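You operate a simulated robot arm through the tools that you are given. There is no shell and no other tool.

You run a simulated two-armed robot. Do the job below in one go: nothing can be reset, and whatever is moved stays where it is left.

TASK
Wind 2 turns of tape onto the brass threaded pipe in the jig.
Fine: leave it in the jig's cup and swing the tape holder out again.

Only the result counts: the job must be done as asked and must still hold three seconds after the hand-in. Knocking over, shifting, dropping, spilling or breaking anything else fails it.

THE ROBOT
Two 7-joint arms with fingered hands on one trunk that stands fixed in place. Base frame: the origin is at the foot of the trunk, x ahead of it, y to its left, z up. Units: m, rad, N and s.
The left shoulder is at [0.02, 0.269, 1.172], the right one opposite. Payload 5 kg a hand.
The TCP of each hand is the grasp point between the finger pads, 0.042 m short of the fingertips. In the tool frame z runs along the fingers and y along their closing line. Largest opening 0.208 m; the body of the gripper starts 0.119 m behind the TCP. The gripper is a hand of 4 fingers: y runs from the thumb to the fingers, the wrist lies at [0, 0, -0.317] in the tool frame, and closing takes about 1.5 s.
Orientation is that of the tool frame in the base frame, as a unit quaternion [w, x, y, z]. With the fingers straight down and closing along the base's y, the tool's x points along the base's -x, its y along +y and its z along -z.

THE INTERFACE
- The arms move only by the tool drive_tool. It takes "left_motion", "right_motion" or both (then of equal length, played together; a hand with none holds still); each is one flat list of numbers, 7 for each row, row after row: the shift along the tool's x, y, z in units of 20 mm (1.0 is 20 mm), then the turn, a rotation vector about the tool's x, y, z in units of 4 degrees (1.0 is 4 degrees), then the closure in counts, from 0 (fully open) to 255 (shut). In form: [x, y, z, ax, ay, az, hand, x, y, z, ax, ay, az, hand, ...]. A call has 1 to 20 rows; each row shifts and turns the commanded pose from where the row before left it, along the tool's axes as they then stand. A call with a number of a shift or a turn outside -1 to 1 is refused whole. Each row takes 0.2 s and may step no farther than 0.05 m and 0.15 rad from the row before; otherwise, or with a gripper value out of range, the whole call is refused. A pose out of reach is approached as far as the arm can. The call stops where the force on the tool passes 70 N (or 10 N more than at its start, if that is more) or the arm is blocked; 0.2 s more then pass. Each finger travels about 0.153 m/s and halts on what it meets, pressing with about 32 N; the grip force reading is that of the motor and also rises with nothing between the fingers. The clock runs only during rows and for 0.2 s after the last one: add rows that do not move to give the fingers time. It gives the time, the measured TCP pose, the force on the tool (base axes), the opening and the grip force at its end, in the units of the frame above (readings bear some noise), with the torque about the TCP (base axes, N m) and any sound that the robot's microphone picked up.
- Cameras (640 x 400 px; columns grow to the right, rows downward): "scene" is now at [0.1597, 0.0277, 1.4612]; the picture's right is [0.28, -0.96, 0.00], its down [-0.35, -0.10, -0.93] and it looks along [0.90, 0.26, -0.36] (base axes); focal length 260 px, centre (320, 200). "left" rides on the left gripper at [-0.093, 0.001, -0.146] in its tool frame; the picture's right is [-0.01, -1.00, 0.00], its down [0.84, -0.01, -0.54] and it looks along [0.54, -0.01, 0.84] (tool axes); focal length 280 px, centre (320, 200). "right" rides on the right gripper at [0.093, 0.001, -0.146] in its tool frame; the picture's right is [-0.01, 1.00, 0.00], its down [-0.84, -0.01, -0.54] and it looks along [-0.54, -0.01, 0.84] (tool axes); focal length 280 px, centre (320, 200). There is no depth. A picture from a camera that has moved, and an enlarged one, comes with that camera's place and axes in the base frame and with its lens.
- capture(camera): a new picture of that camera. It takes no simulated time.
- raise_lower(by): slides the trunk up (or, below 0, down) by that many m; the arms and the scene camera ride with it, the base frame stays. It gives what a move gives, with no picture.
- grasp_type(shape, hand): the hand has 4 fingers and takes this shape, open, in about a second: jaw (thumb against the fingers, like two jaws); tri (thumb and two fingers); tip (a fingertip pinch); poke (one finger out to press); point (the index stretched); flat (the hand flat); cup (the hand cupped); fist (a fist). The gripper value then closes the fingers along that shape, each until it touches; the sizes above hold for jaw. It gives what a move gives, with no picture.
- turn_head(pan, tilt): turns the head with the scene camera to pan (to the left, within 1.396 rad either way) and tilt (down, from -0.506 to 1.204), counted from straight ahead of the robot. It gives what a move gives.
- close_up(camera, box): a new picture of the part [left, top, right, bottom] of that camera's present view, enlarged. It takes no simulated time.
- job_done(): hands the job in; it is judged then, once.

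Nothing tells you positions but the pictures and the camera data. Unless the task says otherwise, let go and move clear before handing in.

The tools are called after "Emit:" as a command line: name --argument value ..., lists and objects as JSON in quotes. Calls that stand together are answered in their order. drive_tool: Moves the arms, as the interface text tells. Its arguments: {"type":"object","properties":{"left_motion":{"type":"array"},"right_motion":{"type":"array"}},"required":[]} The other tools are called the same way: raise_lower (by) slides the trunk up or down; grasp_type (shape, hand) gives the hand a shape; turn_head (pan, tilt) turns the head that bears the scene camera; capture (camera) takes a picture; close_up (camera, box) takes an enlarged picture of a part of a camera's view; job_done () hands the job in.

At the start:

```text
t: 0.0
left_ee_pos: [0.5334, 0.4135, 1.332]
left_ee_rot: [0.0, -0.103, 0.995, 0.0]
left_wrist_force: [0.1, -0.2, 0.5]
left_wrist_torque: [0.05, -0.01, -0.04]
left_finger_gap: 0.2079
left_grasp_force: 0.1
left_shape: jaw
right_ee_pos: [0.4499, -0.1289, 1.2918]
right_ee_rot: [0.001, -0.103, 0.995, 0.0]
right_wrist_force: [0.4, 0.3, 0.0]
right_wrist_torque: [-0.01, -0.02, -0.04]
right_finger_gap: 0.2077
right_grasp_force: 0.0
right_shape: jaw
trunk travel left (down, up): [-0.55, 0.071]
head pan, tilt: [0.284, 0.368]
```

scene: 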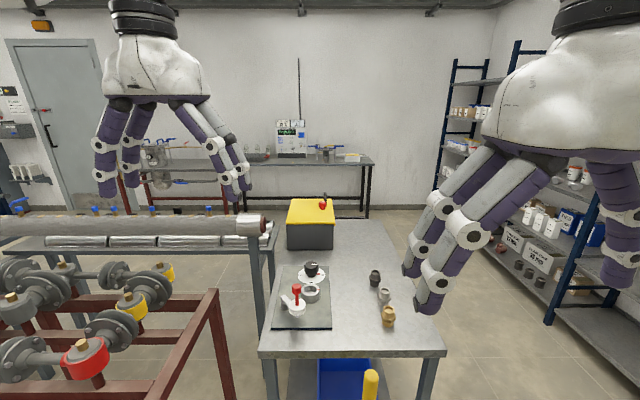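
right: 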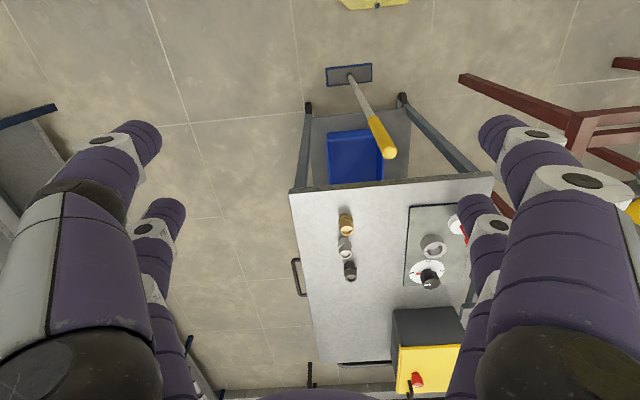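
left: 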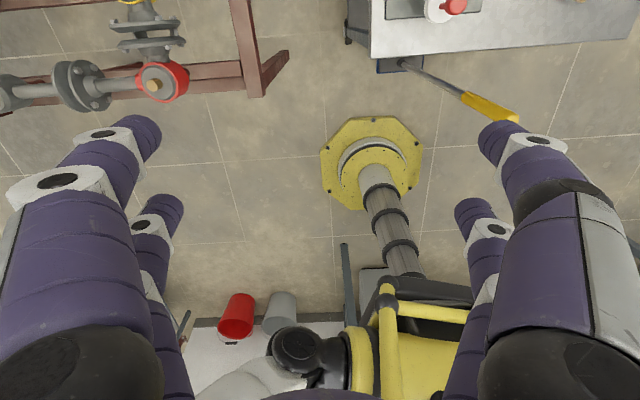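

I see a workbench ahead with a jig plate (cup, a white tape holder with a red grip, a dial/knob), three pipe fittings standing on the table, and a yellow-lidded box. I'll look closer before moving anything.

Emit:
close_up --camera "scene" --box '[260, 250, 420, 350]'

Emit:
close_up --camera "right" --box '[320, 190, 480, 290]'

Emit:
close_up --camera "scene" --box '[260, 255, 350, 335]'

```text
4.00 times, centred on (340, 300) of scene
camera zoom: at [0.1597, 0.0277, 1.4612], right [0.28, -0.96, 0.0], down [-0.35, -0.1, -0.93], along [0.9, 0.26, -0.36], focal length 1039 px, centre (240, -200)
```

zoom: 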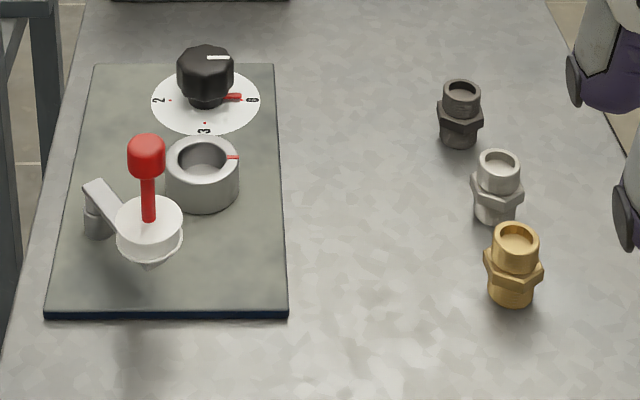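

```text
4.00 times, centred on (400, 240) of right
camera zoom: at [0.3571, -0.1467, 1.4384], right [-0.19, 0.98, 0.0], down [0.83, 0.16, 0.54], along [0.53, 0.1, -0.84], focal length 1122 px, centre (0, 40)
```

zoom: 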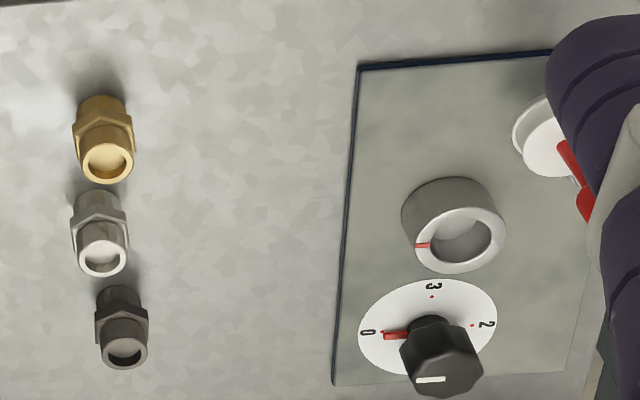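

```text
5.00 times, centred on (305, 295) of scene
camera zoom: at [0.1597, 0.0277, 1.4612], right [0.28, -0.96, 0.0], down [-0.35, -0.1, -0.93], along [0.9, 0.26, -0.36], focal length 1299 px, centre (395, -275)
```

zoom: 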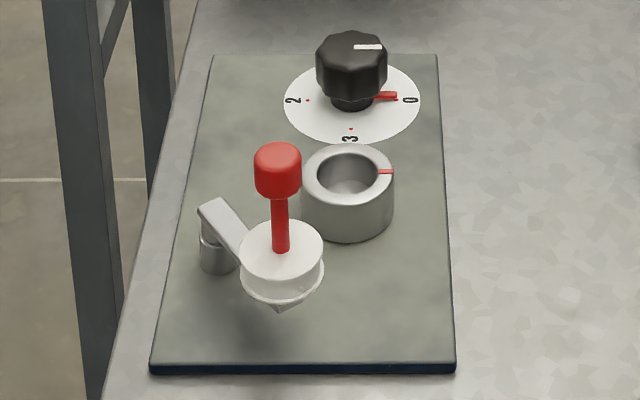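

The table top seems to be near z≈0.85, the brass fitting at about (0.78, 0.00), and the jig's cup at about (0.80, 0.245). I'll aim the head at the jig for sharper views.

Emit:
turn_head --pan 0.25 --tilt 0.75

Emit:
capture --camera "scene"

Emit:
close_up --camera "scene" --box '[260, 140, 360, 220]'

```text
t: 0.8
left_ee_pos: [0.5343, 0.4131, 1.331]
left_ee_rot: [0.001, -0.103, 0.995, 0.0]
left_wrist_force: [-0.6, 0.3, -0.3]
left_wrist_torque: [-0.03, 0.04, 0.01]
left_finger_gap: 0.2078
left_grasp_force: 0.1
left_shape: jaw
right_ee_pos: [0.4495, -0.1292, 1.2919]
right_ee_rot: [0.001, -0.102, 0.995, 0.0]
right_wrist_force: [-0.7, -0.3, -0.6]
right_wrist_torque: [-0.01, 0.03, 0.0]
right_finger_gap: 0.2076
right_grasp_force: 0.0
right_shape: jaw
trunk travel left (down, up): [-0.55, 0.071]
head pan, tilt: [0.25, 0.75]
```

```text
taken
camera scene: at [0.1508, 0.0221, 1.4272], right [0.25, -0.97, 0.0], down [-0.66, -0.17, -0.73], along [0.71, 0.18, -0.68], focal length 260 px, centre (320, 200)
```

scene: 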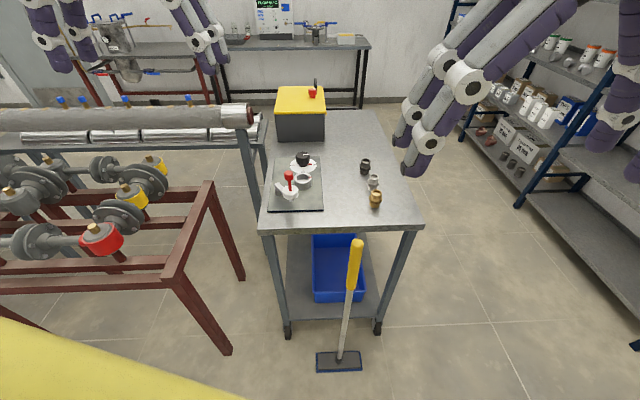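

```text
5.00 times, centred on (310, 180) of scene
camera zoom: at [0.1508, 0.0221, 1.4272], right [0.25, -0.97, 0.0], down [-0.66, -0.17, -0.73], along [0.71, 0.18, -0.68], focal length 1299 px, centre (370, 300)
```

zoom: 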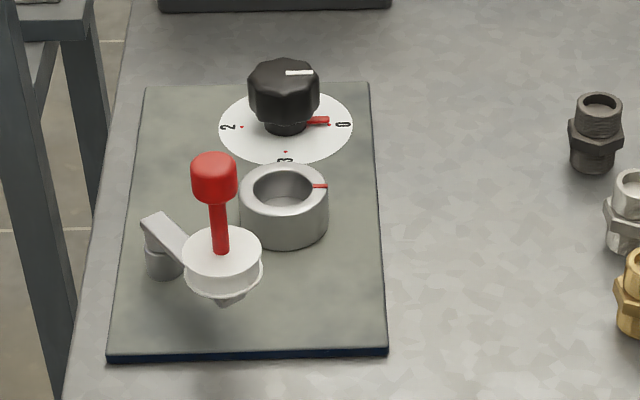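

The dial reads 0, 1 (hidden), 2 and 3 with a red pointer at 0, and the tape holder is on a swing arm with a red grip. Next I'll zoom on the fittings and on each jig part.

Emit:
close_up --camera "scene" --box '[345, 150, 405, 215]'

Emit:
close_up --camera "scene" --box '[280, 145, 330, 180]'

Emit:
close_up --camera "scene" --box '[265, 165, 315, 205]'

Emit:
close_up --camera "right" --box '[330, 200, 380, 290]'

Emit:
close_up --camera "right" --box '[400, 200, 480, 300]'

```text
6.15 times, centred on (375, 182) of scene
camera zoom: at [0.1508, 0.0221, 1.4272], right [0.25, -0.97, 0.0], down [-0.66, -0.17, -0.73], along [0.71, 0.18, -0.68], focal length 1598 px, centre (-18, 308)
```

zoom: 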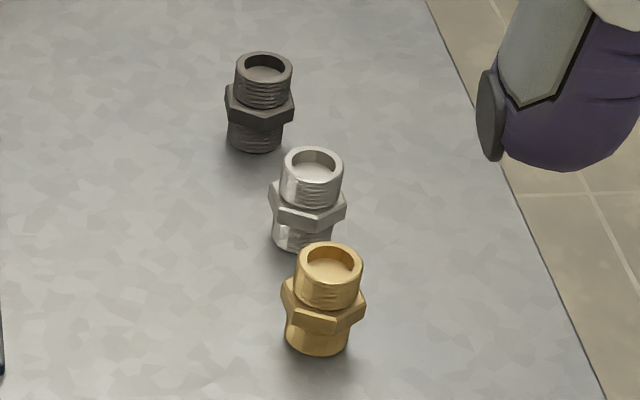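

```text
11.43 times, centred on (305, 162) of scene
camera zoom: at [0.1508, 0.0221, 1.4272], right [0.25, -0.97, 0.0], down [-0.66, -0.17, -0.73], along [0.71, 0.18, -0.68], focal length 2969 px, centre (491, 629)
```

zoom: 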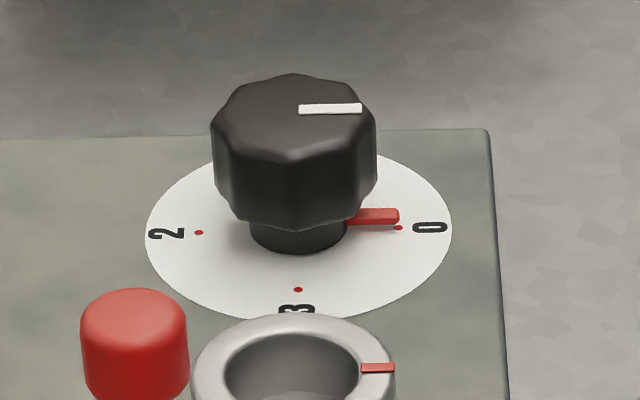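

```text
10.00 times, centred on (290, 185) of scene
camera zoom: at [0.1508, 0.0221, 1.4272], right [0.25, -0.97, 0.0], down [-0.66, -0.17, -0.73], along [0.71, 0.18, -0.68], focal length 2598 px, centre (620, 350)
```

zoom: 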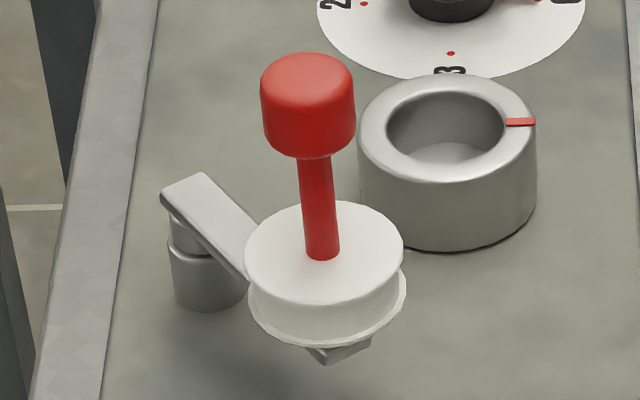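

```text
4.44 times, centred on (355, 245) of right
camera zoom: at [0.3571, -0.1466, 1.4384], right [-0.19, 0.98, 0.0], down [0.83, 0.16, 0.54], along [0.53, 0.1, -0.84], focal length 1246 px, centre (164, 0)
```

zoom: 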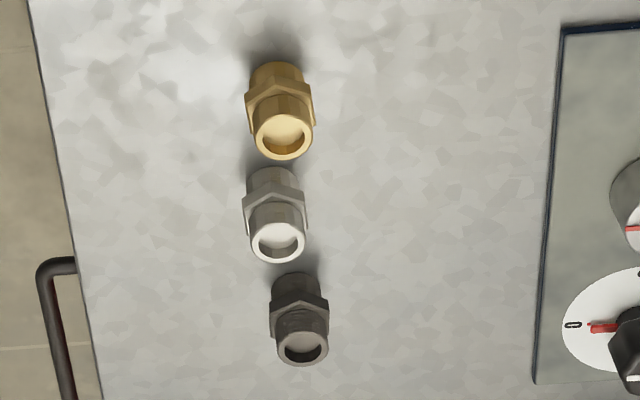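

```text
4.00 times, centred on (440, 250) of right
camera zoom: at [0.3571, -0.1466, 1.4384], right [-0.19, 0.98, 0.0], down [0.83, 0.16, 0.54], along [0.53, 0.1, -0.84], focal length 1122 px, centre (-160, 0)
```

zoom: 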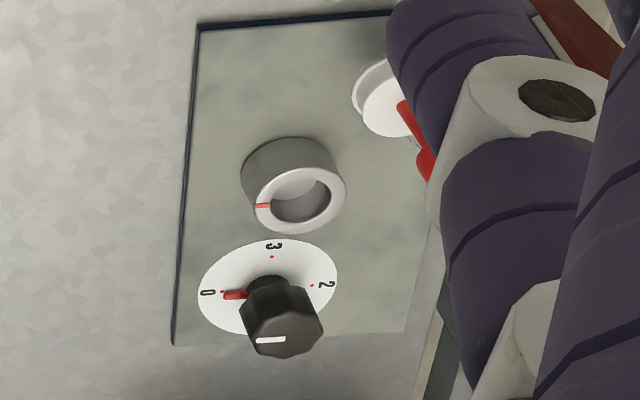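

The fittings are threaded nipples with a hex in the middle, and the dial counts 0→1→2→3 counter-clockwise seen from above. Before planning a grasp I want to see how the hand's fingers are laid out in the different shapes.

Emit:
turn_head --pan -0.45 --tilt 0.3

Emit:
capture --camera "scene"

Emit:
capture --camera "right"

```text
t: 1.9
left_ee_pos: [0.5347, 0.4139, 1.3322]
left_ee_rot: [0.0, -0.103, 0.995, 0.0]
left_wrist_force: [-0.4, -0.7, 0.0]
left_wrist_torque: [0.0, 0.03, -0.03]
left_finger_gap: 0.2079
left_grasp_force: 0.1
left_shape: jaw
right_ee_pos: [0.4491, -0.1302, 1.2917]
right_ee_rot: [0.001, -0.103, 0.995, 0.0]
right_wrist_force: [0.9, 0.0, -0.3]
right_wrist_torque: [-0.03, 0.01, 0.0]
right_finger_gap: 0.2078
right_grasp_force: 0.1
right_shape: jaw
trunk travel left (down, up): [-0.55, 0.071]
head pan, tilt: [-0.45, 0.3]
```

```text
taken
camera scene: at [0.1546, -0.039, 1.4675], right [-0.43, -0.9, 0.0], down [-0.27, 0.13, -0.96], along [0.86, -0.41, -0.3], focal length 260 px, centre (320, 200)
```

scene: 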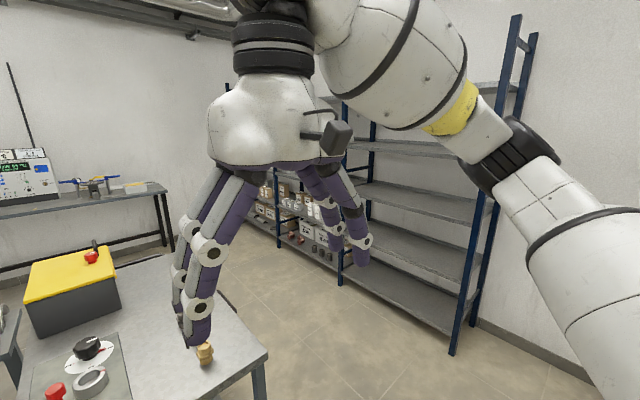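

```text
taken
camera right: at [0.3571, -0.1466, 1.4384], right [-0.19, 0.98, 0.0], down [0.83, 0.16, 0.54], along [0.53, 0.1, -0.84], focal length 280 px, centre (320, 200)
```

right: 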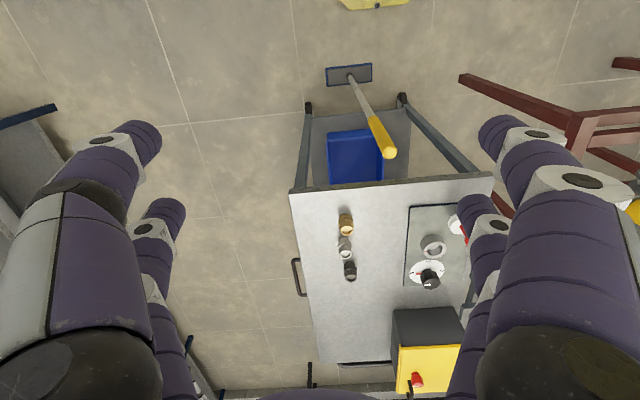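

The jaw shape shows two digits on each side, which is wide for a small fitting. I'll try the other shapes in the air and look at each.

Emit:
grasp_type --shape "tip" --hand "right"

Emit:
capture --camera "right"

Emit:
capture --camera "scene"

Emit:
grasp_type --shape "tri" --hand "left"

Emit:
capture --camera "left"

```text
t: 2.8
left_ee_pos: [0.5336, 0.4132, 1.3319]
left_ee_rot: [0.0, -0.102, 0.995, 0.0]
left_wrist_force: [0.7, 0.7, -0.3]
left_wrist_torque: [0.02, -0.01, 0.01]
left_finger_gap: 0.2078
left_grasp_force: 0.1
left_shape: jaw
right_ee_pos: [0.4499, -0.1292, 1.292]
right_ee_rot: [0.001, -0.103, 0.995, 0.0]
right_wrist_force: [-0.2, -0.5, 0.5]
right_wrist_torque: [0.0, -0.02, 0.03]
right_finger_gap: 0.2078
right_grasp_force: 0.0
right_shape: tip
trunk travel left (down, up): [-0.55, 0.071]
head pan, tilt: [-0.45, 0.3]
```

```text
taken
camera right: at [0.3571, -0.1466, 1.4384], right [-0.19, 0.98, 0.0], down [0.83, 0.16, 0.54], along [0.53, 0.1, -0.84], focal length 280 px, centre (320, 200)
```

right: 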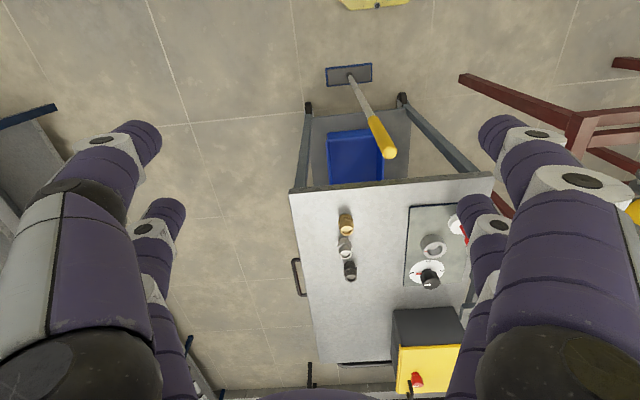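

```text
taken
camera scene: at [0.1546, -0.039, 1.4675], right [-0.44, -0.9, 0.0], down [-0.27, 0.13, -0.96], along [0.86, -0.42, -0.3], focal length 260 px, centre (320, 200)
```

scene: 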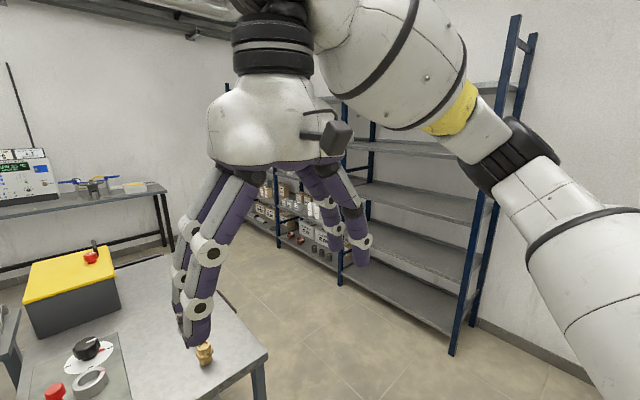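

```text
t: 3.7
left_ee_pos: [0.5339, 0.4137, 1.333]
left_ee_rot: [0.0, -0.103, 0.995, -0.001]
left_wrist_force: [-0.7, -0.8, 0.0]
left_wrist_torque: [-0.01, 0.0, -0.03]
left_finger_gap: 0.2079
left_grasp_force: 0.1
left_shape: tri
right_ee_pos: [0.4485, -0.1284, 1.2915]
right_ee_rot: [0.001, -0.102, 0.995, 0.0]
right_wrist_force: [0.1, -0.1, -0.2]
right_wrist_torque: [0.0, 0.01, 0.01]
right_finger_gap: 0.2079
right_grasp_force: 0.1
right_shape: tip
trunk travel left (down, up): [-0.55, 0.071]
head pan, tilt: [-0.45, 0.3]
```

```text
taken
camera left: at [0.6247, 0.4347, 1.4795], right [0.22, -0.98, 0.0], down [-0.82, -0.18, 0.54], along [-0.53, -0.12, -0.84], focal length 280 px, centre (320, 200)
```

left: 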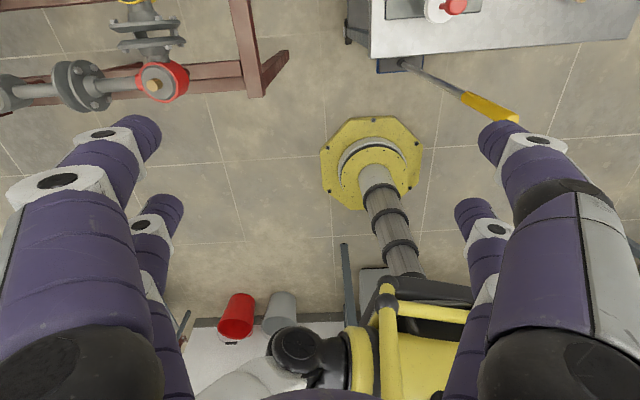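

All shapes open alike, so the difference only shows when closing. I'll close both hands partly in mid-air (right tip, left tri) and look.

Emit:
drive_tool --left_motion '[0, 0, 0, 0, 0, 0, 215, 0, 0, 0, 0, 0, 0, 215, 0, 0, 0, 0, 0, 0, 215, 0, 0, 0, 0, 0, 0, 215, 0, 0, 0, 0, 0, 0, 215, 0, 0, 0, 0, 0, 0, 215, 0, 0, 0, 0, 0, 0, 215, 0, 0, 0, 0, 0, 0, 215]' --right_motion '[0, 0, 0, 0, 0, 0, 215, 0, 0, 0, 0, 0, 0, 215, 0, 0, 0, 0, 0, 0, 215, 0, 0, 0, 0, 0, 0, 215, 0, 0, 0, 0, 0, 0, 215, 0, 0, 0, 0, 0, 0, 215, 0, 0, 0, 0, 0, 0, 215, 0, 0, 0, 0, 0, 0, 215]'

Emit:
capture --camera "right"

Emit:
capture --camera "left"

Emit:
capture --camera "scene"

```text
t: 5.5
left_ee_pos: [0.5338, 0.413, 1.3325]
left_ee_rot: [0.0, -0.102, 0.995, 0.0]
left_wrist_force: [0.7, -0.3, -0.4]
left_wrist_torque: [0.0, 0.01, 0.02]
left_finger_gap: 0.0332
left_grasp_force: 0.2
left_shape: tri
right_ee_pos: [0.4481, -0.1298, 1.2917]
right_ee_rot: [0.001, -0.102, 0.995, 0.0]
right_wrist_force: [-0.1, 0.4, 0.0]
right_wrist_torque: [0.0, 0.0, 0.02]
right_finger_gap: 0.0331
right_grasp_force: 0.0
right_shape: tip
trunk travel left (down, up): [-0.55, 0.071]
head pan, tilt: [-0.45, 0.3]
```

```text
taken
camera right: at [0.3571, -0.1466, 1.4384], right [-0.19, 0.98, 0.0], down [0.83, 0.16, 0.54], along [0.53, 0.1, -0.84], focal length 280 px, centre (320, 200)
```

right: 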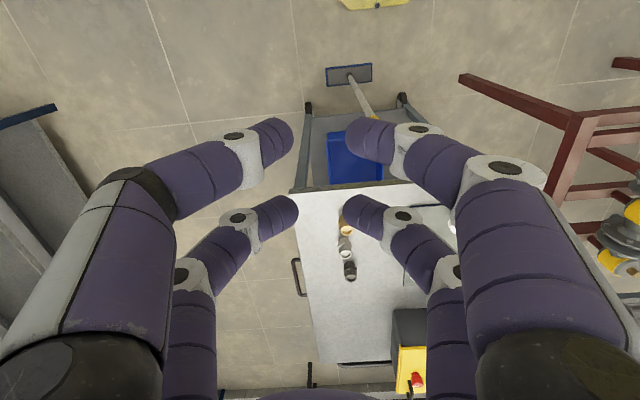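

```text
taken
camera left: at [0.6247, 0.4347, 1.4795], right [0.22, -0.98, 0.0], down [-0.82, -0.18, 0.54], along [-0.53, -0.12, -0.84], focal length 280 px, centre (320, 200)
```

left: 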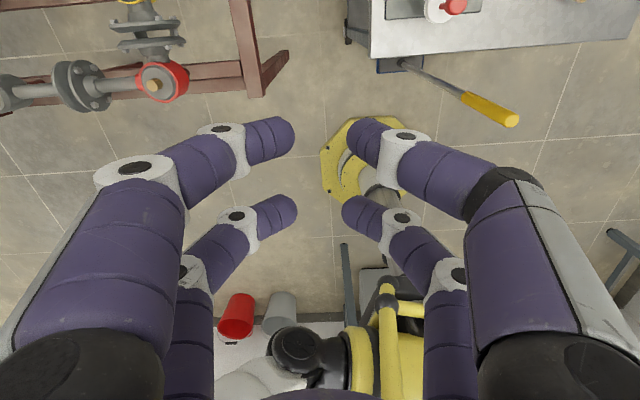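

```text
taken
camera scene: at [0.1546, -0.039, 1.4675], right [-0.44, -0.9, 0.0], down [-0.27, 0.13, -0.96], along [0.86, -0.42, -0.3], focal length 260 px, centre (320, 200)
```

scene: 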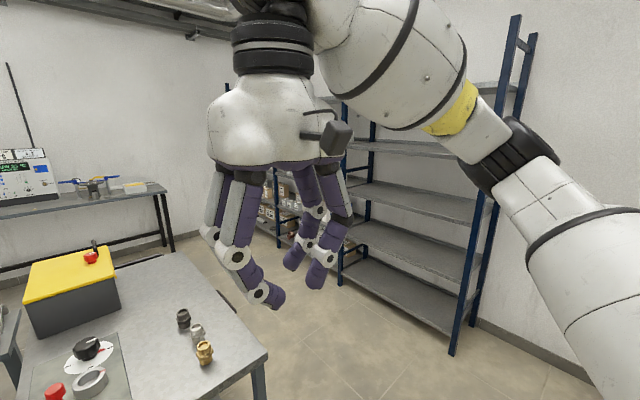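

Both close the same way visually: two opposed pairs of digits straddling the TCP along tool x. I'll zoom in to measure where the fingertips really are.

Emit:
close_up --camera "scene" --box '[190, 190, 370, 320]'

Emit:
close_up --camera "right" --box '[220, 100, 420, 260]'

```text
3.08 times, centred on (280, 255) of scene
camera zoom: at [0.1546, -0.039, 1.4675], right [-0.44, -0.9, 0.0], down [-0.27, 0.13, -0.96], along [0.86, -0.42, -0.3], focal length 799 px, centre (443, 31)
```

zoom: 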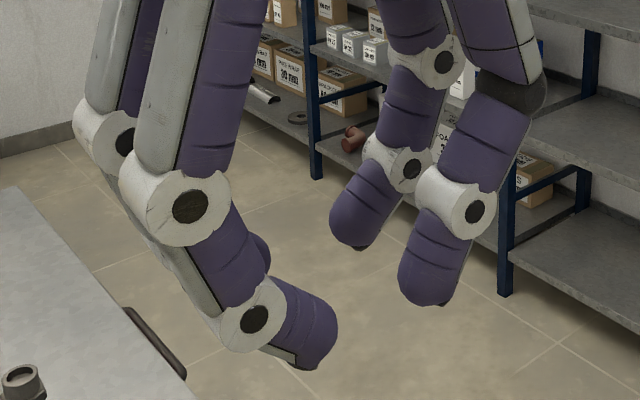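

```text
2.50 times, centred on (320, 180) of right
camera zoom: at [0.3571, -0.1466, 1.4384], right [-0.19, 0.98, 0.0], down [0.83, 0.16, 0.54], along [0.53, 0.1, -0.84], focal length 701 px, centre (320, 250)
```

zoom: 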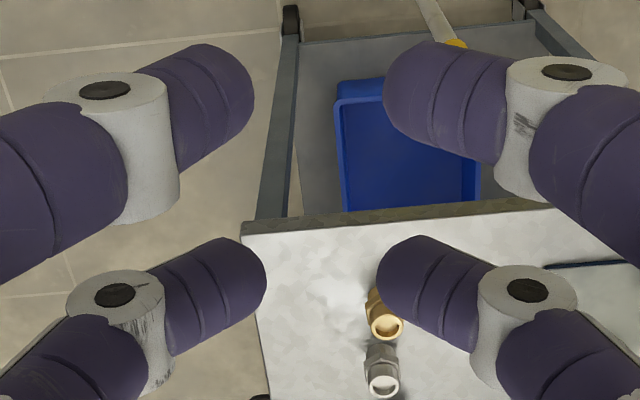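

The silver fitting is about 0.077 m beyond the brass one, which leaves some room. I'll close both hands fully in the air to see whether the digits converge at the centre line.

Emit:
drive_tool --left_motion '[0, 0, 0, 0, 0, 0, 255, 0, 0, 0, 0, 0, 0, 255, 0, 0, 0, 0, 0, 0, 255, 0, 0, 0, 0, 0, 0, 255]' --right_motion '[0, 0, 0, 0, 0, 0, 255, 0, 0, 0, 0, 0, 0, 255, 0, 0, 0, 0, 0, 0, 255, 0, 0, 0, 0, 0, 0, 255]'

Emit:
capture --camera "right"

Emit:
capture --camera "left"

Emit:
close_up --camera "scene" --box '[190, 160, 370, 320]'

```text
t: 6.5
left_ee_pos: [0.5331, 0.4129, 1.3312]
left_ee_rot: [0.0, -0.103, 0.995, 0.0]
left_wrist_force: [-0.1, 0.0, 0.2]
left_wrist_torque: [0.02, 0.0, 0.01]
left_finger_gap: 0.0002
left_grasp_force: 32.7
left_shape: tri
right_ee_pos: [0.4489, -0.1291, 1.2919]
right_ee_rot: [0.002, -0.103, 0.995, 0.0]
right_wrist_force: [0.1, 0.6, -0.8]
right_wrist_torque: [0.0, 0.04, 0.02]
right_finger_gap: 0.0
right_grasp_force: 31.9
right_shape: tip
trunk travel left (down, up): [-0.55, 0.071]
head pan, tilt: [-0.45, 0.3]
```

```text
taken
camera right: at [0.3571, -0.1466, 1.4384], right [-0.19, 0.98, 0.0], down [0.83, 0.16, 0.54], along [0.53, 0.1, -0.84], focal length 280 px, centre (320, 200)
```

right: 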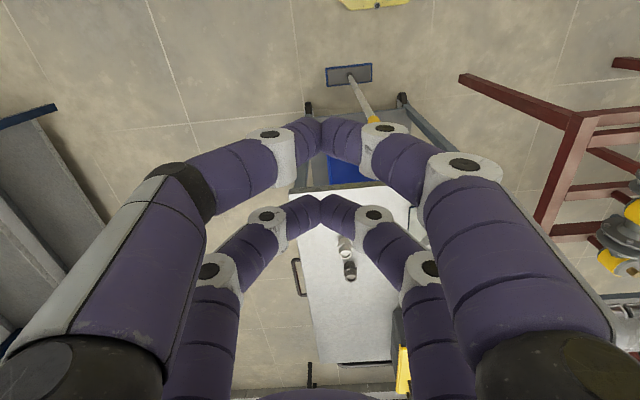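

```text
taken
camera left: at [0.6247, 0.4347, 1.4795], right [0.22, -0.98, 0.0], down [-0.82, -0.18, 0.54], along [-0.53, -0.12, -0.84], focal length 280 px, centre (320, 200)
```

left: 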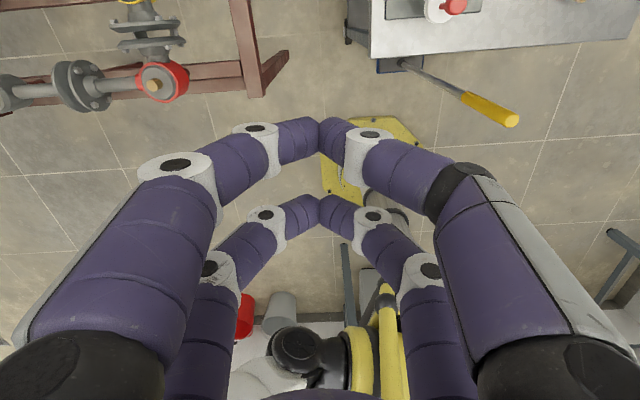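

```text
2.50 times, centred on (280, 240) of scene
camera zoom: at [0.1546, -0.039, 1.4675], right [-0.44, -0.9, 0.0], down [-0.27, 0.13, -0.96], along [0.86, -0.42, -0.3], focal length 649 px, centre (420, 100)
```

zoom: 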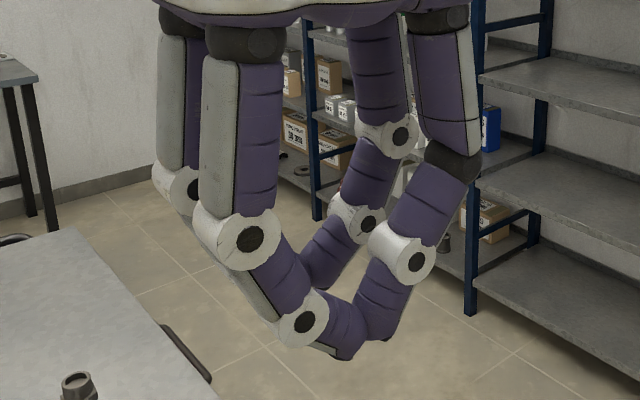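

The digits stay in two parallel pairs and the stated body and finger sizes match a simple two-jaw grip about the TCP, so I'll use "jaw" centred on the part. The left arm reaches the brass fitting, the cup, the handle and the knob, so it will do the work. I'll move the right hand aside and bring the left hand over the brass fitting.

Emit:
grasp_type --shape "jaw" --hand "left"

Emit:
turn_head --pan 0.15 --tilt 0.7

Emit:
drive_tool --right_motion '[0, -1, 0, 0, 0, 0, 100, 0, -1, 0, 0, 0, 0, 100, 0, -1, 0, 0, 0, 0, 100, 0, -1, 0, 0, 0, 0, 100, 0, -1, 0, 0, 0, 0, 100, 0, -1, 0, 0, 0, 0, 100, 0, -1, 0, 0, 0, 0, 100, 0, -1, 0, 0, 0, 0, 100, 0, -1, 0, 0, 0, 0, 100, 0, -1, 0, 0, 0, 0, 100, 0, -1, 0, 0, 0, 0, 100]'

Emit:
drive_tool --left_motion '[-0.34, -1, 0.5, 0, 0, 0, 100, -0.34, -1, 0.5, 0, 0, 0, 100, -0.34, -1, 0.5, 0, 0, 0, 100, -0.34, -1, 0.5, 0, 0, 0, 100, -0.34, -1, 0.5, 0, 0, 0, 100, -0.34, -1, 0.5, 0, 0, 0, 100, -0.34, -1, 0.5, 0, 0, 0, 100, -0.34, -1, 0.5, 0, 0, 0, 100, -0.34, -1, 0.5, 0, 0, 0, 100, -0.34, -1, 0.5, 0, 0, 0, 100, -0.34, -1, 0.5, 0, 0, 0, 100, -0.34, -1, 0.5, 0, 0, 0, 100, -0.34, -1, 0.5, 0, 0, 0, 100, -0.34, -1, 0.5, 0, 0, 0, 100, -0.34, -1, 0.5, 0, 0, 0, 100, -0.34, -1, 0.5, 0, 0, 0, 100, -0.34, -1, 0.5, 0, 0, 0, 100, -0.34, -1, 0.5, 0, 0, 0, 100, -0.34, -1, 0.5, 0, 0, 0, 100, -0.34, -1, 0.5, 0, 0, 0, 100]'

Emit:
capture --camera "left"

Emit:
capture --camera "scene"

Emit:
capture --camera "right"

```text
t: 7.4
left_ee_pos: [0.5346, 0.4131, 1.3323]
left_ee_rot: [0.001, -0.103, 0.995, -0.001]
left_wrist_force: [-0.2, 0.1, -0.8]
left_wrist_torque: [0.02, 0.02, -0.02]
left_finger_gap: 0.2077
left_grasp_force: 0.2
left_shape: jaw
right_ee_pos: [0.4491, -0.13, 1.2917]
right_ee_rot: [0.0, -0.103, 0.995, 0.0]
right_wrist_force: [-0.5, 1.1, 0.1]
right_wrist_torque: [0.01, 0.04, -0.02]
right_finger_gap: 0.0
right_grasp_force: 31.8
right_shape: tip
trunk travel left (down, up): [-0.55, 0.071]
head pan, tilt: [-0.45, 0.3]
```

```text
t: 8.4
left_ee_pos: [0.5339, 0.4143, 1.3315]
left_ee_rot: [0.0, -0.103, 0.995, -0.001]
left_wrist_force: [1.0, 0.3, -1.0]
left_wrist_torque: [0.02, -0.03, -0.02]
left_finger_gap: 0.2079
left_grasp_force: 0.1
left_shape: jaw
right_ee_pos: [0.4492, -0.13, 1.2899]
right_ee_rot: [0.001, -0.103, 0.995, 0.0]
right_wrist_force: [0.0, -0.4, -1.0]
right_wrist_torque: [0.0, -0.01, 0.0]
right_finger_gap: 0.0
right_grasp_force: 31.7
right_shape: tip
trunk travel left (down, up): [-0.55, 0.071]
head pan, tilt: [0.15, 0.7]
```

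```text
t: 10.8
left_ee_pos: [0.5336, 0.4133, 1.3317]
left_ee_rot: [0.0, -0.102, 0.995, 0.0]
left_wrist_force: [0.9, -0.3, 0.2]
left_wrist_torque: [0.06, -0.02, 0.0]
left_finger_gap: 0.2078
left_grasp_force: 0.2
left_shape: jaw
right_ee_pos: [0.4949, -0.344, 1.2911]
right_ee_rot: [0.001, -0.104, 0.995, 0.0]
right_wrist_force: [-0.8, -0.3, 1.0]
right_wrist_torque: [0.01, 0.02, 0.0]
right_finger_gap: 0.1261
right_grasp_force: 0.1
right_shape: tip
trunk travel left (down, up): [-0.55, 0.071]
head pan, tilt: [0.15, 0.7]
```

```text
t: 15.0
left_ee_pos: [0.6621, 0.2258, 1.1971]
left_ee_rot: [0.0, -0.103, 0.995, 0.0]
left_wrist_force: [-1.1, 0.1, 0.9]
left_wrist_torque: [-0.01, -0.04, 0.03]
left_finger_gap: 0.127
left_grasp_force: 0.1
left_shape: jaw
left hand out of reach, approached as far as the arm can: row 11, 12, 13, 14, 15, 16, 17, 18, 19, 20
right_ee_pos: [0.4933, -0.3425, 1.2914]
right_ee_rot: [0.0, -0.102, 0.995, 0.001]
right_wrist_force: [-0.3, -0.5, 0.5]
right_wrist_torque: [-0.07, -0.07, 0.0]
right_finger_gap: 0.126
right_grasp_force: 0.1
right_shape: tip
trunk travel left (down, up): [-0.55, 0.071]
head pan, tilt: [0.15, 0.7]
```

```text
taken
camera left: at [0.7535, 0.2469, 1.3462], right [0.22, -0.98, 0.0], down [-0.82, -0.18, 0.54], along [-0.53, -0.12, -0.84], focal length 280 px, centre (320, 200)
```

left: 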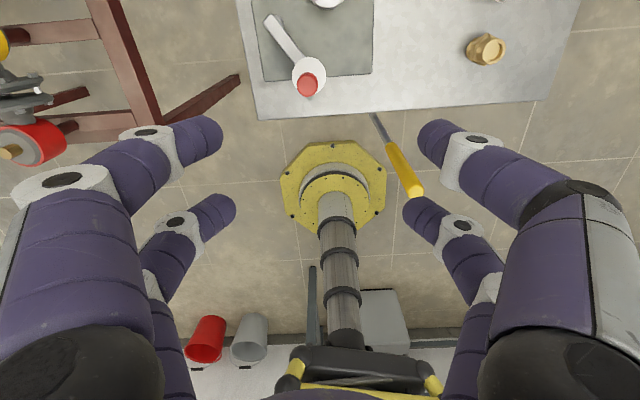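

```text
taken
camera scene: at [0.154, 0.0144, 1.4315], right [0.15, -0.99, 0.0], down [-0.64, -0.1, -0.77], along [0.76, 0.11, -0.64], focal length 260 px, centre (320, 200)
```

scene: 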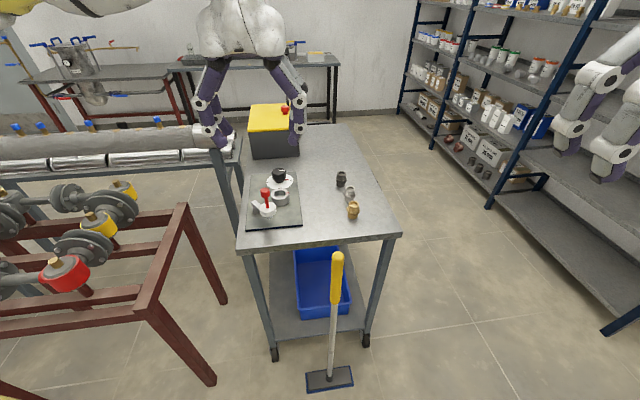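

```text
taken
camera right: at [0.4018, -0.3607, 1.4386], right [-0.19, 0.98, 0.0], down [0.83, 0.16, 0.54], along [0.53, 0.1, -0.84], focal length 280 px, centre (320, 200)
```

right: 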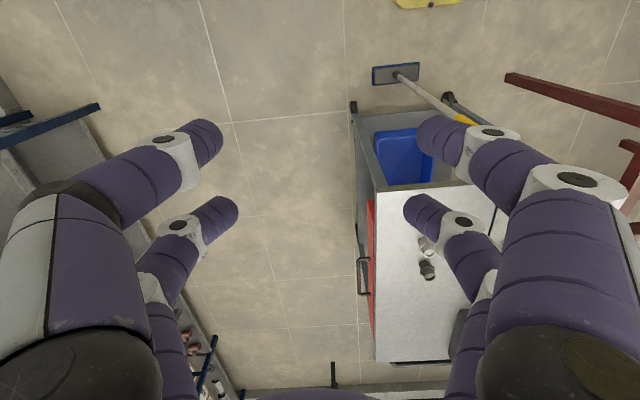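

The left arm fell short because the wrist can't bend far enough when the hand is this high relative to the shoulder. Raising the trunk and coming in lower should fix that, so I'll raise it and check where the commanded pose stands.

Emit:
raise_lower --by 0.07

Emit:
drive_tool --left_motion '[0, 0, 0, 0, 0, 0, 100]'

Emit:
capture --camera "scene"

Emit:
close_up --camera "left" --box '[230, 0, 390, 110]'

Emit:
close_up --camera "left" --box '[440, 0, 540, 80]'

```text
t: 16.1
left_ee_pos: [0.6622, 0.2237, 1.2666]
left_ee_rot: [0.0, -0.102, 0.995, -0.001]
left_wrist_force: [-0.9, 0.1, -0.5]
left_wrist_torque: [0.03, 0.05, 0.03]
left_finger_gap: 0.127
left_grasp_force: 0.0
left_shape: jaw
right_ee_pos: [0.4943, -0.3443, 1.3608]
right_ee_rot: [0.001, -0.102, 0.995, 0.001]
right_wrist_force: [0.3, -0.1, -0.2]
right_wrist_torque: [0.0, -0.01, 0.02]
right_finger_gap: 0.126
right_grasp_force: 0.1
right_shape: tip
trunk travel left (down, up): [-0.62, 0.001]
head pan, tilt: [0.15, 0.7]
```

```text
t: 16.5
left_ee_pos: [0.6622, 0.2251, 1.2674]
left_ee_rot: [0.0, -0.103, 0.995, -0.001]
left_wrist_force: [0.0, -0.2, -0.2]
left_wrist_torque: [-0.03, 0.04, -0.02]
left_finger_gap: 0.1266
left_grasp_force: 0.2
left_shape: jaw
right_ee_pos: [0.4946, -0.3449, 1.3615]
right_ee_rot: [0.001, -0.102, 0.995, 0.0]
right_wrist_force: [0.2, 0.7, 0.7]
right_wrist_torque: [0.0, 0.01, -0.02]
right_finger_gap: 0.1261
right_grasp_force: 0.1
right_shape: tip
trunk travel left (down, up): [-0.62, 0.001]
head pan, tilt: [0.15, 0.7]
```

```text
taken
camera scene: at [0.1536, 0.0142, 1.5015], right [0.15, -0.99, 0.0], down [-0.64, -0.1, -0.76], along [0.76, 0.11, -0.64], focal length 260 px, centre (320, 200)
```

scene: 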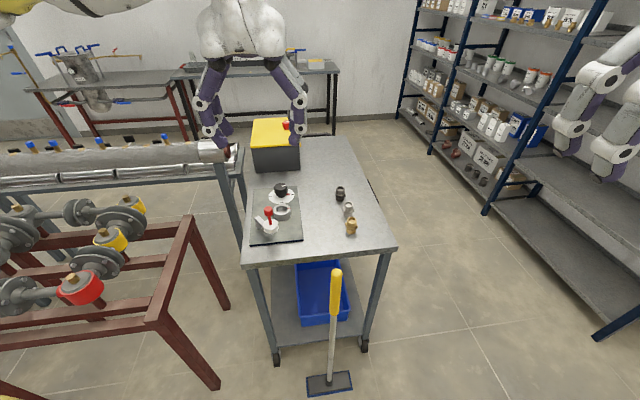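

```text
3.64 times, centred on (310, 55) of left
camera zoom: at [0.7531, 0.2459, 1.4155], right [0.22, -0.98, 0.0], down [-0.82, -0.18, 0.54], along [-0.52, -0.12, -0.84], focal length 1020 px, centre (356, 727)
```

zoom: 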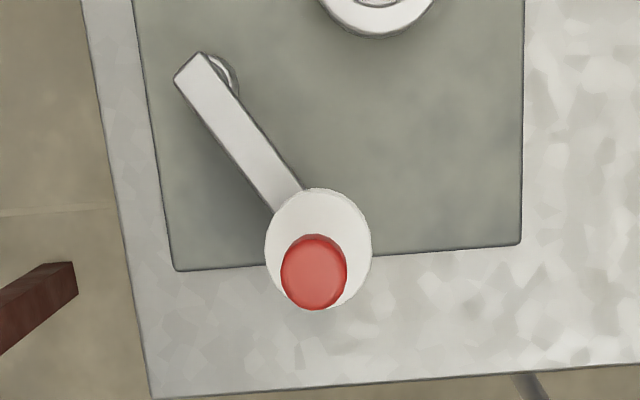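

```text
5.00 times, centred on (490, 40) of left
camera zoom: at [0.7531, 0.2459, 1.4155], right [0.22, -0.98, 0.0], down [-0.82, -0.18, 0.54], along [-0.52, -0.12, -0.84], focal length 1402 px, centre (-530, 1000)
```

zoom: 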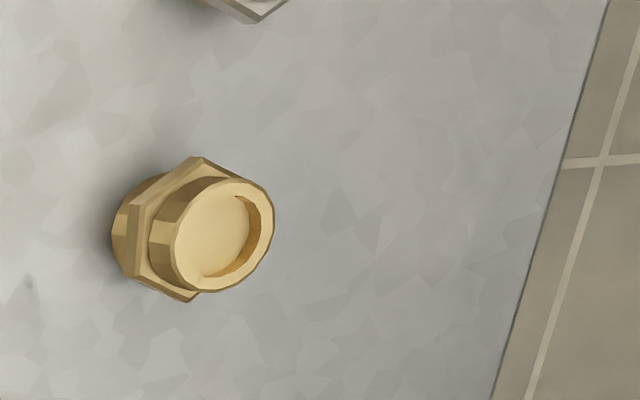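

The command restarts from the real pose, which helps. By triangulation the red grip's top is at about (0.685, 0.246, 0.99), the swing pivot at about (0.74, 0.305) and the spool about 0.08 m from it. I'll move the left hand over the brass fitting, staying well above the handle.

Emit:
drive_tool --left_motion '[0.2, -0.95, 0.93, 0, 0, 0, 100, 0.2, -0.95, 0.93, 0, 0, 0, 100, 0.2, -0.95, 0.93, 0, 0, 0, 100, 0.2, -0.95, 0.93, 0, 0, 0, 100, 0.2, -0.95, 0.93, 0, 0, 0, 100, 0.2, -0.95, 0.93, 0, 0, 0, 100, 0.2, -0.95, 0.93, 0, 0, 0, 100, 0.2, -0.95, 0.93, 0, 0, 0, 100, 0.2, -0.95, 0.93, 0, 0, 0, 100, -0.87, -0.61, 0.42, 0, 0, 0, 100, -0.87, -0.61, 0.42, 0, 0, 0, 100, -0.87, -0.61, 0.42, 0, 0, 0, 100, -0.87, -0.61, 0.42, 0, 0, 0, 100, -0.87, -0.61, 0.42, 0, 0, 0, 100, -0.87, -0.61, 0.42, 0, 0, 0, 100]'

Emit:
capture --camera "left"

Emit:
capture --camera "scene"

Emit:
capture --camera "right"

```text
t: 19.7
left_ee_pos: [0.6576, 0.2031, 1.2051]
left_ee_rot: [0.001, -0.103, 0.995, -0.002]
left_wrist_force: [-0.6, -0.4, -1.1]
left_wrist_torque: [-0.02, 0.0, 0.03]
left_finger_gap: 0.1268
left_grasp_force: 0.1
left_shape: jaw
left hand out of reach, approached as far as the arm can: row 1, 2, 3, 4, 5, 6, 7, 8, 9, 10, 11, 12, 13, 14, 15
right_ee_pos: [0.494, -0.3442, 1.3625]
right_ee_rot: [0.001, -0.102, 0.995, 0.001]
right_wrist_force: [-1.6, -0.3, -0.7]
right_wrist_torque: [0.0, 0.0, 0.01]
right_finger_gap: 0.126
right_grasp_force: 0.0
right_shape: tip
trunk travel left (down, up): [-0.62, 0.001]
head pan, tilt: [0.15, 0.7]
```

```text
taken
camera left: at [0.7487, 0.2244, 1.3537], right [0.22, -0.98, 0.01], down [-0.82, -0.18, 0.54], along [-0.52, -0.12, -0.84], focal length 280 px, centre (320, 200)
```

left: 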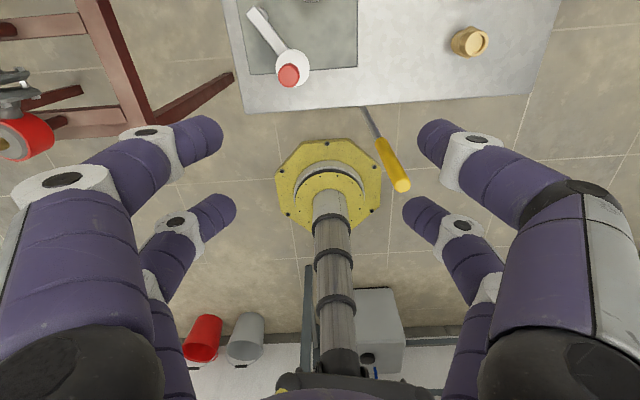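

```text
taken
camera scene: at [0.1533, 0.0144, 1.5016], right [0.15, -0.99, 0.0], down [-0.64, -0.1, -0.77], along [0.76, 0.11, -0.64], focal length 260 px, centre (320, 200)
```

scene: 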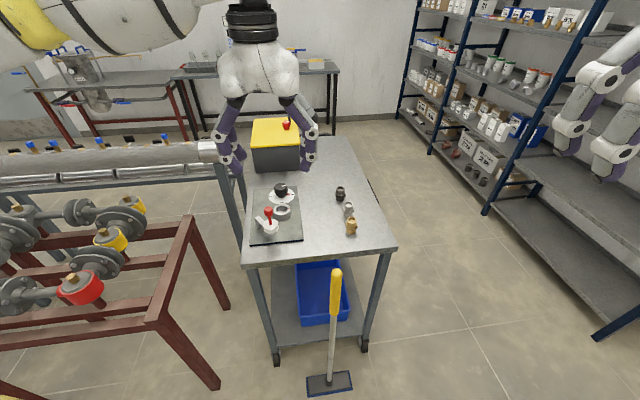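

```text
taken
camera right: at [0.4019, -0.3619, 1.5084], right [-0.19, 0.98, 0.0], down [0.83, 0.16, 0.54], along [0.53, 0.1, -0.84], focal length 280 px, centre (320, 200)
```

right: 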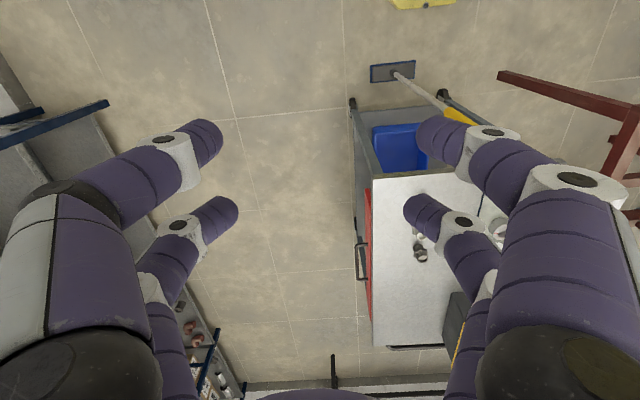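

The arm still stalls from the very first row, so some joint is at its limit, probably the wrist yaw as the arm sweeps to the right. I'll test small separate moves: straight down first, then a yaw turn.

Emit:
drive_tool --left_motion '[0, 0, 1, 0, 0, 0, 100, 0, 0, 1, 0, 0, 0, 100]'

Emit:
drive_tool --left_motion '[0, 0, 0, 0, 0, 1, 100, 0, 0, 0, 0, 0, 1, 100]'

Emit:
drive_tool --left_motion '[0, -1, 0, 0, 0, 0, 100, 0, -1, 0, 0, 0, 0, 100]'

```text
t: 20.3
left_ee_pos: [0.6588, 0.2048, 1.1658]
left_ee_rot: [0.001, -0.103, 0.995, -0.001]
left_wrist_force: [-0.9, 0.0, -0.3]
left_wrist_torque: [-0.01, 0.03, 0.03]
left_finger_gap: 0.1268
left_grasp_force: 0.1
left_shape: jaw
right_ee_pos: [0.4945, -0.3445, 1.3617]
right_ee_rot: [0.001, -0.104, 0.995, 0.0]
right_wrist_force: [0.4, 1.4, -0.3]
right_wrist_torque: [-0.03, 0.04, 0.0]
right_finger_gap: 0.1259
right_grasp_force: 0.1
right_shape: tip
trunk travel left (down, up): [-0.62, 0.001]
head pan, tilt: [0.15, 0.7]
```

```text
t: 20.9
left_ee_pos: [0.6589, 0.2029, 1.1651]
left_ee_rot: [0.001, -0.032, 0.999, 0.0]
left_wrist_force: [-0.1, -0.6, 0.5]
left_wrist_torque: [0.02, 0.02, 0.0]
left_finger_gap: 0.1268
left_grasp_force: 0.0
left_shape: jaw
right_ee_pos: [0.4935, -0.3454, 1.3618]
right_ee_rot: [0.0, -0.102, 0.995, 0.001]
right_wrist_force: [0.1, -0.1, -0.5]
right_wrist_torque: [0.03, -0.05, 0.05]
right_finger_gap: 0.1261
right_grasp_force: 0.1
right_shape: tip
trunk travel left (down, up): [-0.62, 0.001]
head pan, tilt: [0.15, 0.7]
```

```text
t: 21.5
left_ee_pos: [0.6575, 0.1957, 1.1662]
left_ee_rot: [0.0, -0.034, 0.999, -0.002]
left_wrist_force: [0.4, 0.6, 0.1]
left_wrist_torque: [0.01, -0.01, -0.02]
left_finger_gap: 0.1269
left_grasp_force: 0.1
left_shape: jaw
left hand out of reach, approached as far as the arm can: row 1, 2
right_ee_pos: [0.4943, -0.3456, 1.3621]
right_ee_rot: [0.002, -0.103, 0.995, 0.0]
right_wrist_force: [0.4, 0.4, -0.4]
right_wrist_torque: [-0.02, -0.03, -0.05]
right_finger_gap: 0.1259
right_grasp_force: 0.1
right_shape: tip
trunk travel left (down, up): [-0.62, 0.001]
head pan, tilt: [0.15, 0.7]
```

Down and yaw work, but sideways to the right is limited at this height. I'll go lower (still above the handle) and test the sideways and forward motion again.

Emit:
drive_tool --left_motion '[0, 0, 1, 0, 0, 0, 100, 0, 0, 1, 0, 0, 0, 100, 0, 0, 1, 0, 0, 0, 100, 0, 0, 1, 0, 0, 0, 100, 0, 0, 0.5, 0, 0, 0, 100]'

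Emit:
drive_tool --left_motion '[0, -1, 0, 0, 0, 0, 100, 0, -1, 0, 0, 0, 0, 100]'

Emit:
drive_tool --left_motion '[-1, 0, 0, 0, 0, 0, 100, -1, 0, 0, 0, 0, 0, 100]'

Emit:
capture --camera "scene"

```text
t: 22.7
left_ee_pos: [0.6584, 0.1945, 1.0745]
left_ee_rot: [0.001, -0.034, 0.999, -0.001]
left_wrist_force: [0.0, -0.3, 0.6]
left_wrist_torque: [0.0, -0.04, 0.0]
left_finger_gap: 0.1267
left_grasp_force: 0.0
left_shape: jaw
right_ee_pos: [0.4932, -0.3451, 1.3616]
right_ee_rot: [0.0, -0.103, 0.995, 0.0]
right_wrist_force: [-0.4, -0.9, 0.7]
right_wrist_torque: [0.0, -0.04, -0.02]
right_finger_gap: 0.126
right_grasp_force: 0.0
right_shape: tip
trunk travel left (down, up): [-0.62, 0.001]
head pan, tilt: [0.15, 0.7]
```

```text
t: 23.3
left_ee_pos: [0.6466, 0.1831, 1.0762]
left_ee_rot: [0.002, -0.033, 0.999, -0.002]
left_wrist_force: [0.3, 0.0, 1.1]
left_wrist_torque: [-0.01, 0.02, -0.01]
left_finger_gap: 0.1268
left_grasp_force: 0.2
left_shape: jaw
left hand out of reach, approached as far as the arm can: row 1, 2
right_ee_pos: [0.494, -0.344, 1.3599]
right_ee_rot: [0.001, -0.103, 0.995, 0.0]
right_wrist_force: [-0.3, 0.6, 0.7]
right_wrist_torque: [0.03, 0.01, 0.01]
right_finger_gap: 0.126
right_grasp_force: 0.1
right_shape: tip
trunk travel left (down, up): [-0.62, 0.001]
head pan, tilt: [0.15, 0.7]
```

```text
t: 23.9
left_ee_pos: [0.6778, 0.2007, 1.0756]
left_ee_rot: [0.001, -0.033, 0.999, -0.003]
left_wrist_force: [-0.3, 0.2, 1.3]
left_wrist_torque: [-0.01, 0.0, 0.01]
left_finger_gap: 0.127
left_grasp_force: 0.0
left_shape: jaw
left hand out of reach, approached as far as the arm can: row 1, 2
right_ee_pos: [0.4934, -0.3441, 1.3622]
right_ee_rot: [0.001, -0.104, 0.995, 0.0]
right_wrist_force: [-0.3, -0.4, 0.4]
right_wrist_torque: [-0.03, 0.01, -0.03]
right_finger_gap: 0.1263
right_grasp_force: 0.0
right_shape: tip
trunk travel left (down, up): [-0.62, 0.001]
head pan, tilt: [0.15, 0.7]
```

```text
taken
camera scene: at [0.1535, 0.0144, 1.5015], right [0.15, -0.99, 0.0], down [-0.64, -0.1, -0.76], along [0.76, 0.11, -0.64], focal length 260 px, centre (320, 200)
```

scene: 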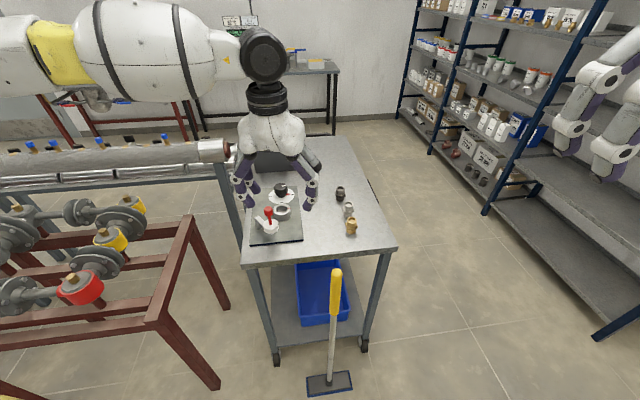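

The left arm is sliding along a limit line near y≈0.19 with this hand yaw. I'll turn the hand clockwise (seen from above) in steps and see whether that frees the motion to the right.

Emit:
drive_tool --left_motion '[0, 0, 0, 0, 0, 1, 100, 0, 0, 0, 0, 0, 1, 100, 0, 0, 0, 0, 0, 1, 100, 0, 0, 0, 0, 0, 1, 100, 0, 0, 0, 0, 0, 1, 100, 0, 0, 0, 0, 0, 1, 100, 0, 0, 0, 0, 0, 1, 100]'

Emit:
drive_tool --left_motion '[0, -1, 0, 0, 0, 0, 100, 0, -1, 0, 0, 0, 0, 100, 0, -1, 0, 0, 0, 0, 100]'

Emit:
capture --camera "scene"

```text
t: 25.5
left_ee_pos: [0.6773, 0.2009, 1.078]
left_ee_rot: [0.002, 0.211, 0.978, -0.002]
left_wrist_force: [0.7, 0.4, 0.1]
left_wrist_torque: [-0.01, -0.01, 0.01]
left_finger_gap: 0.1266
left_grasp_force: 0.1
left_shape: jaw
right_ee_pos: [0.4933, -0.3449, 1.3612]
right_ee_rot: [0.001, -0.103, 0.995, 0.0]
right_wrist_force: [-0.3, -0.7, -0.2]
right_wrist_torque: [-0.02, -0.02, 0.0]
right_finger_gap: 0.1262
right_grasp_force: 0.0
right_shape: tip
trunk travel left (down, up): [-0.62, 0.001]
head pan, tilt: [0.15, 0.7]
```

```text
t: 26.3
left_ee_pos: [0.6438, 0.1825, 1.0783]
left_ee_rot: [0.001, 0.209, 0.978, -0.002]
left_wrist_force: [0.4, -0.6, -0.2]
left_wrist_torque: [0.0, 0.02, -0.02]
left_finger_gap: 0.1267
left_grasp_force: 0.0
left_shape: jaw
left hand out of reach, approached as far as the arm can: row 1, 2, 3
right_ee_pos: [0.4947, -0.3447, 1.3624]
right_ee_rot: [0.001, -0.102, 0.995, 0.0]
right_wrist_force: [-0.7, 0.1, 0.2]
right_wrist_torque: [-0.02, 0.02, 0.02]
right_finger_gap: 0.1258
right_grasp_force: 0.1
right_shape: tip
trunk travel left (down, up): [-0.62, 0.001]
head pan, tilt: [0.15, 0.7]
```

```text
taken
camera scene: at [0.1536, 0.0143, 1.5015], right [0.15, -0.99, 0.0], down [-0.64, -0.1, -0.76], along [0.76, 0.11, -0.64], focal length 260 px, centre (320, 200)
```

scene: 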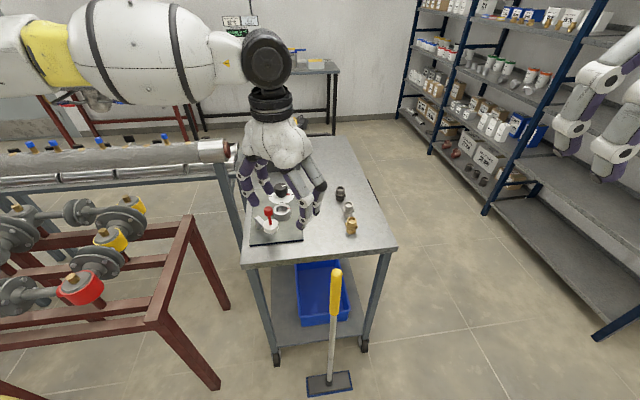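

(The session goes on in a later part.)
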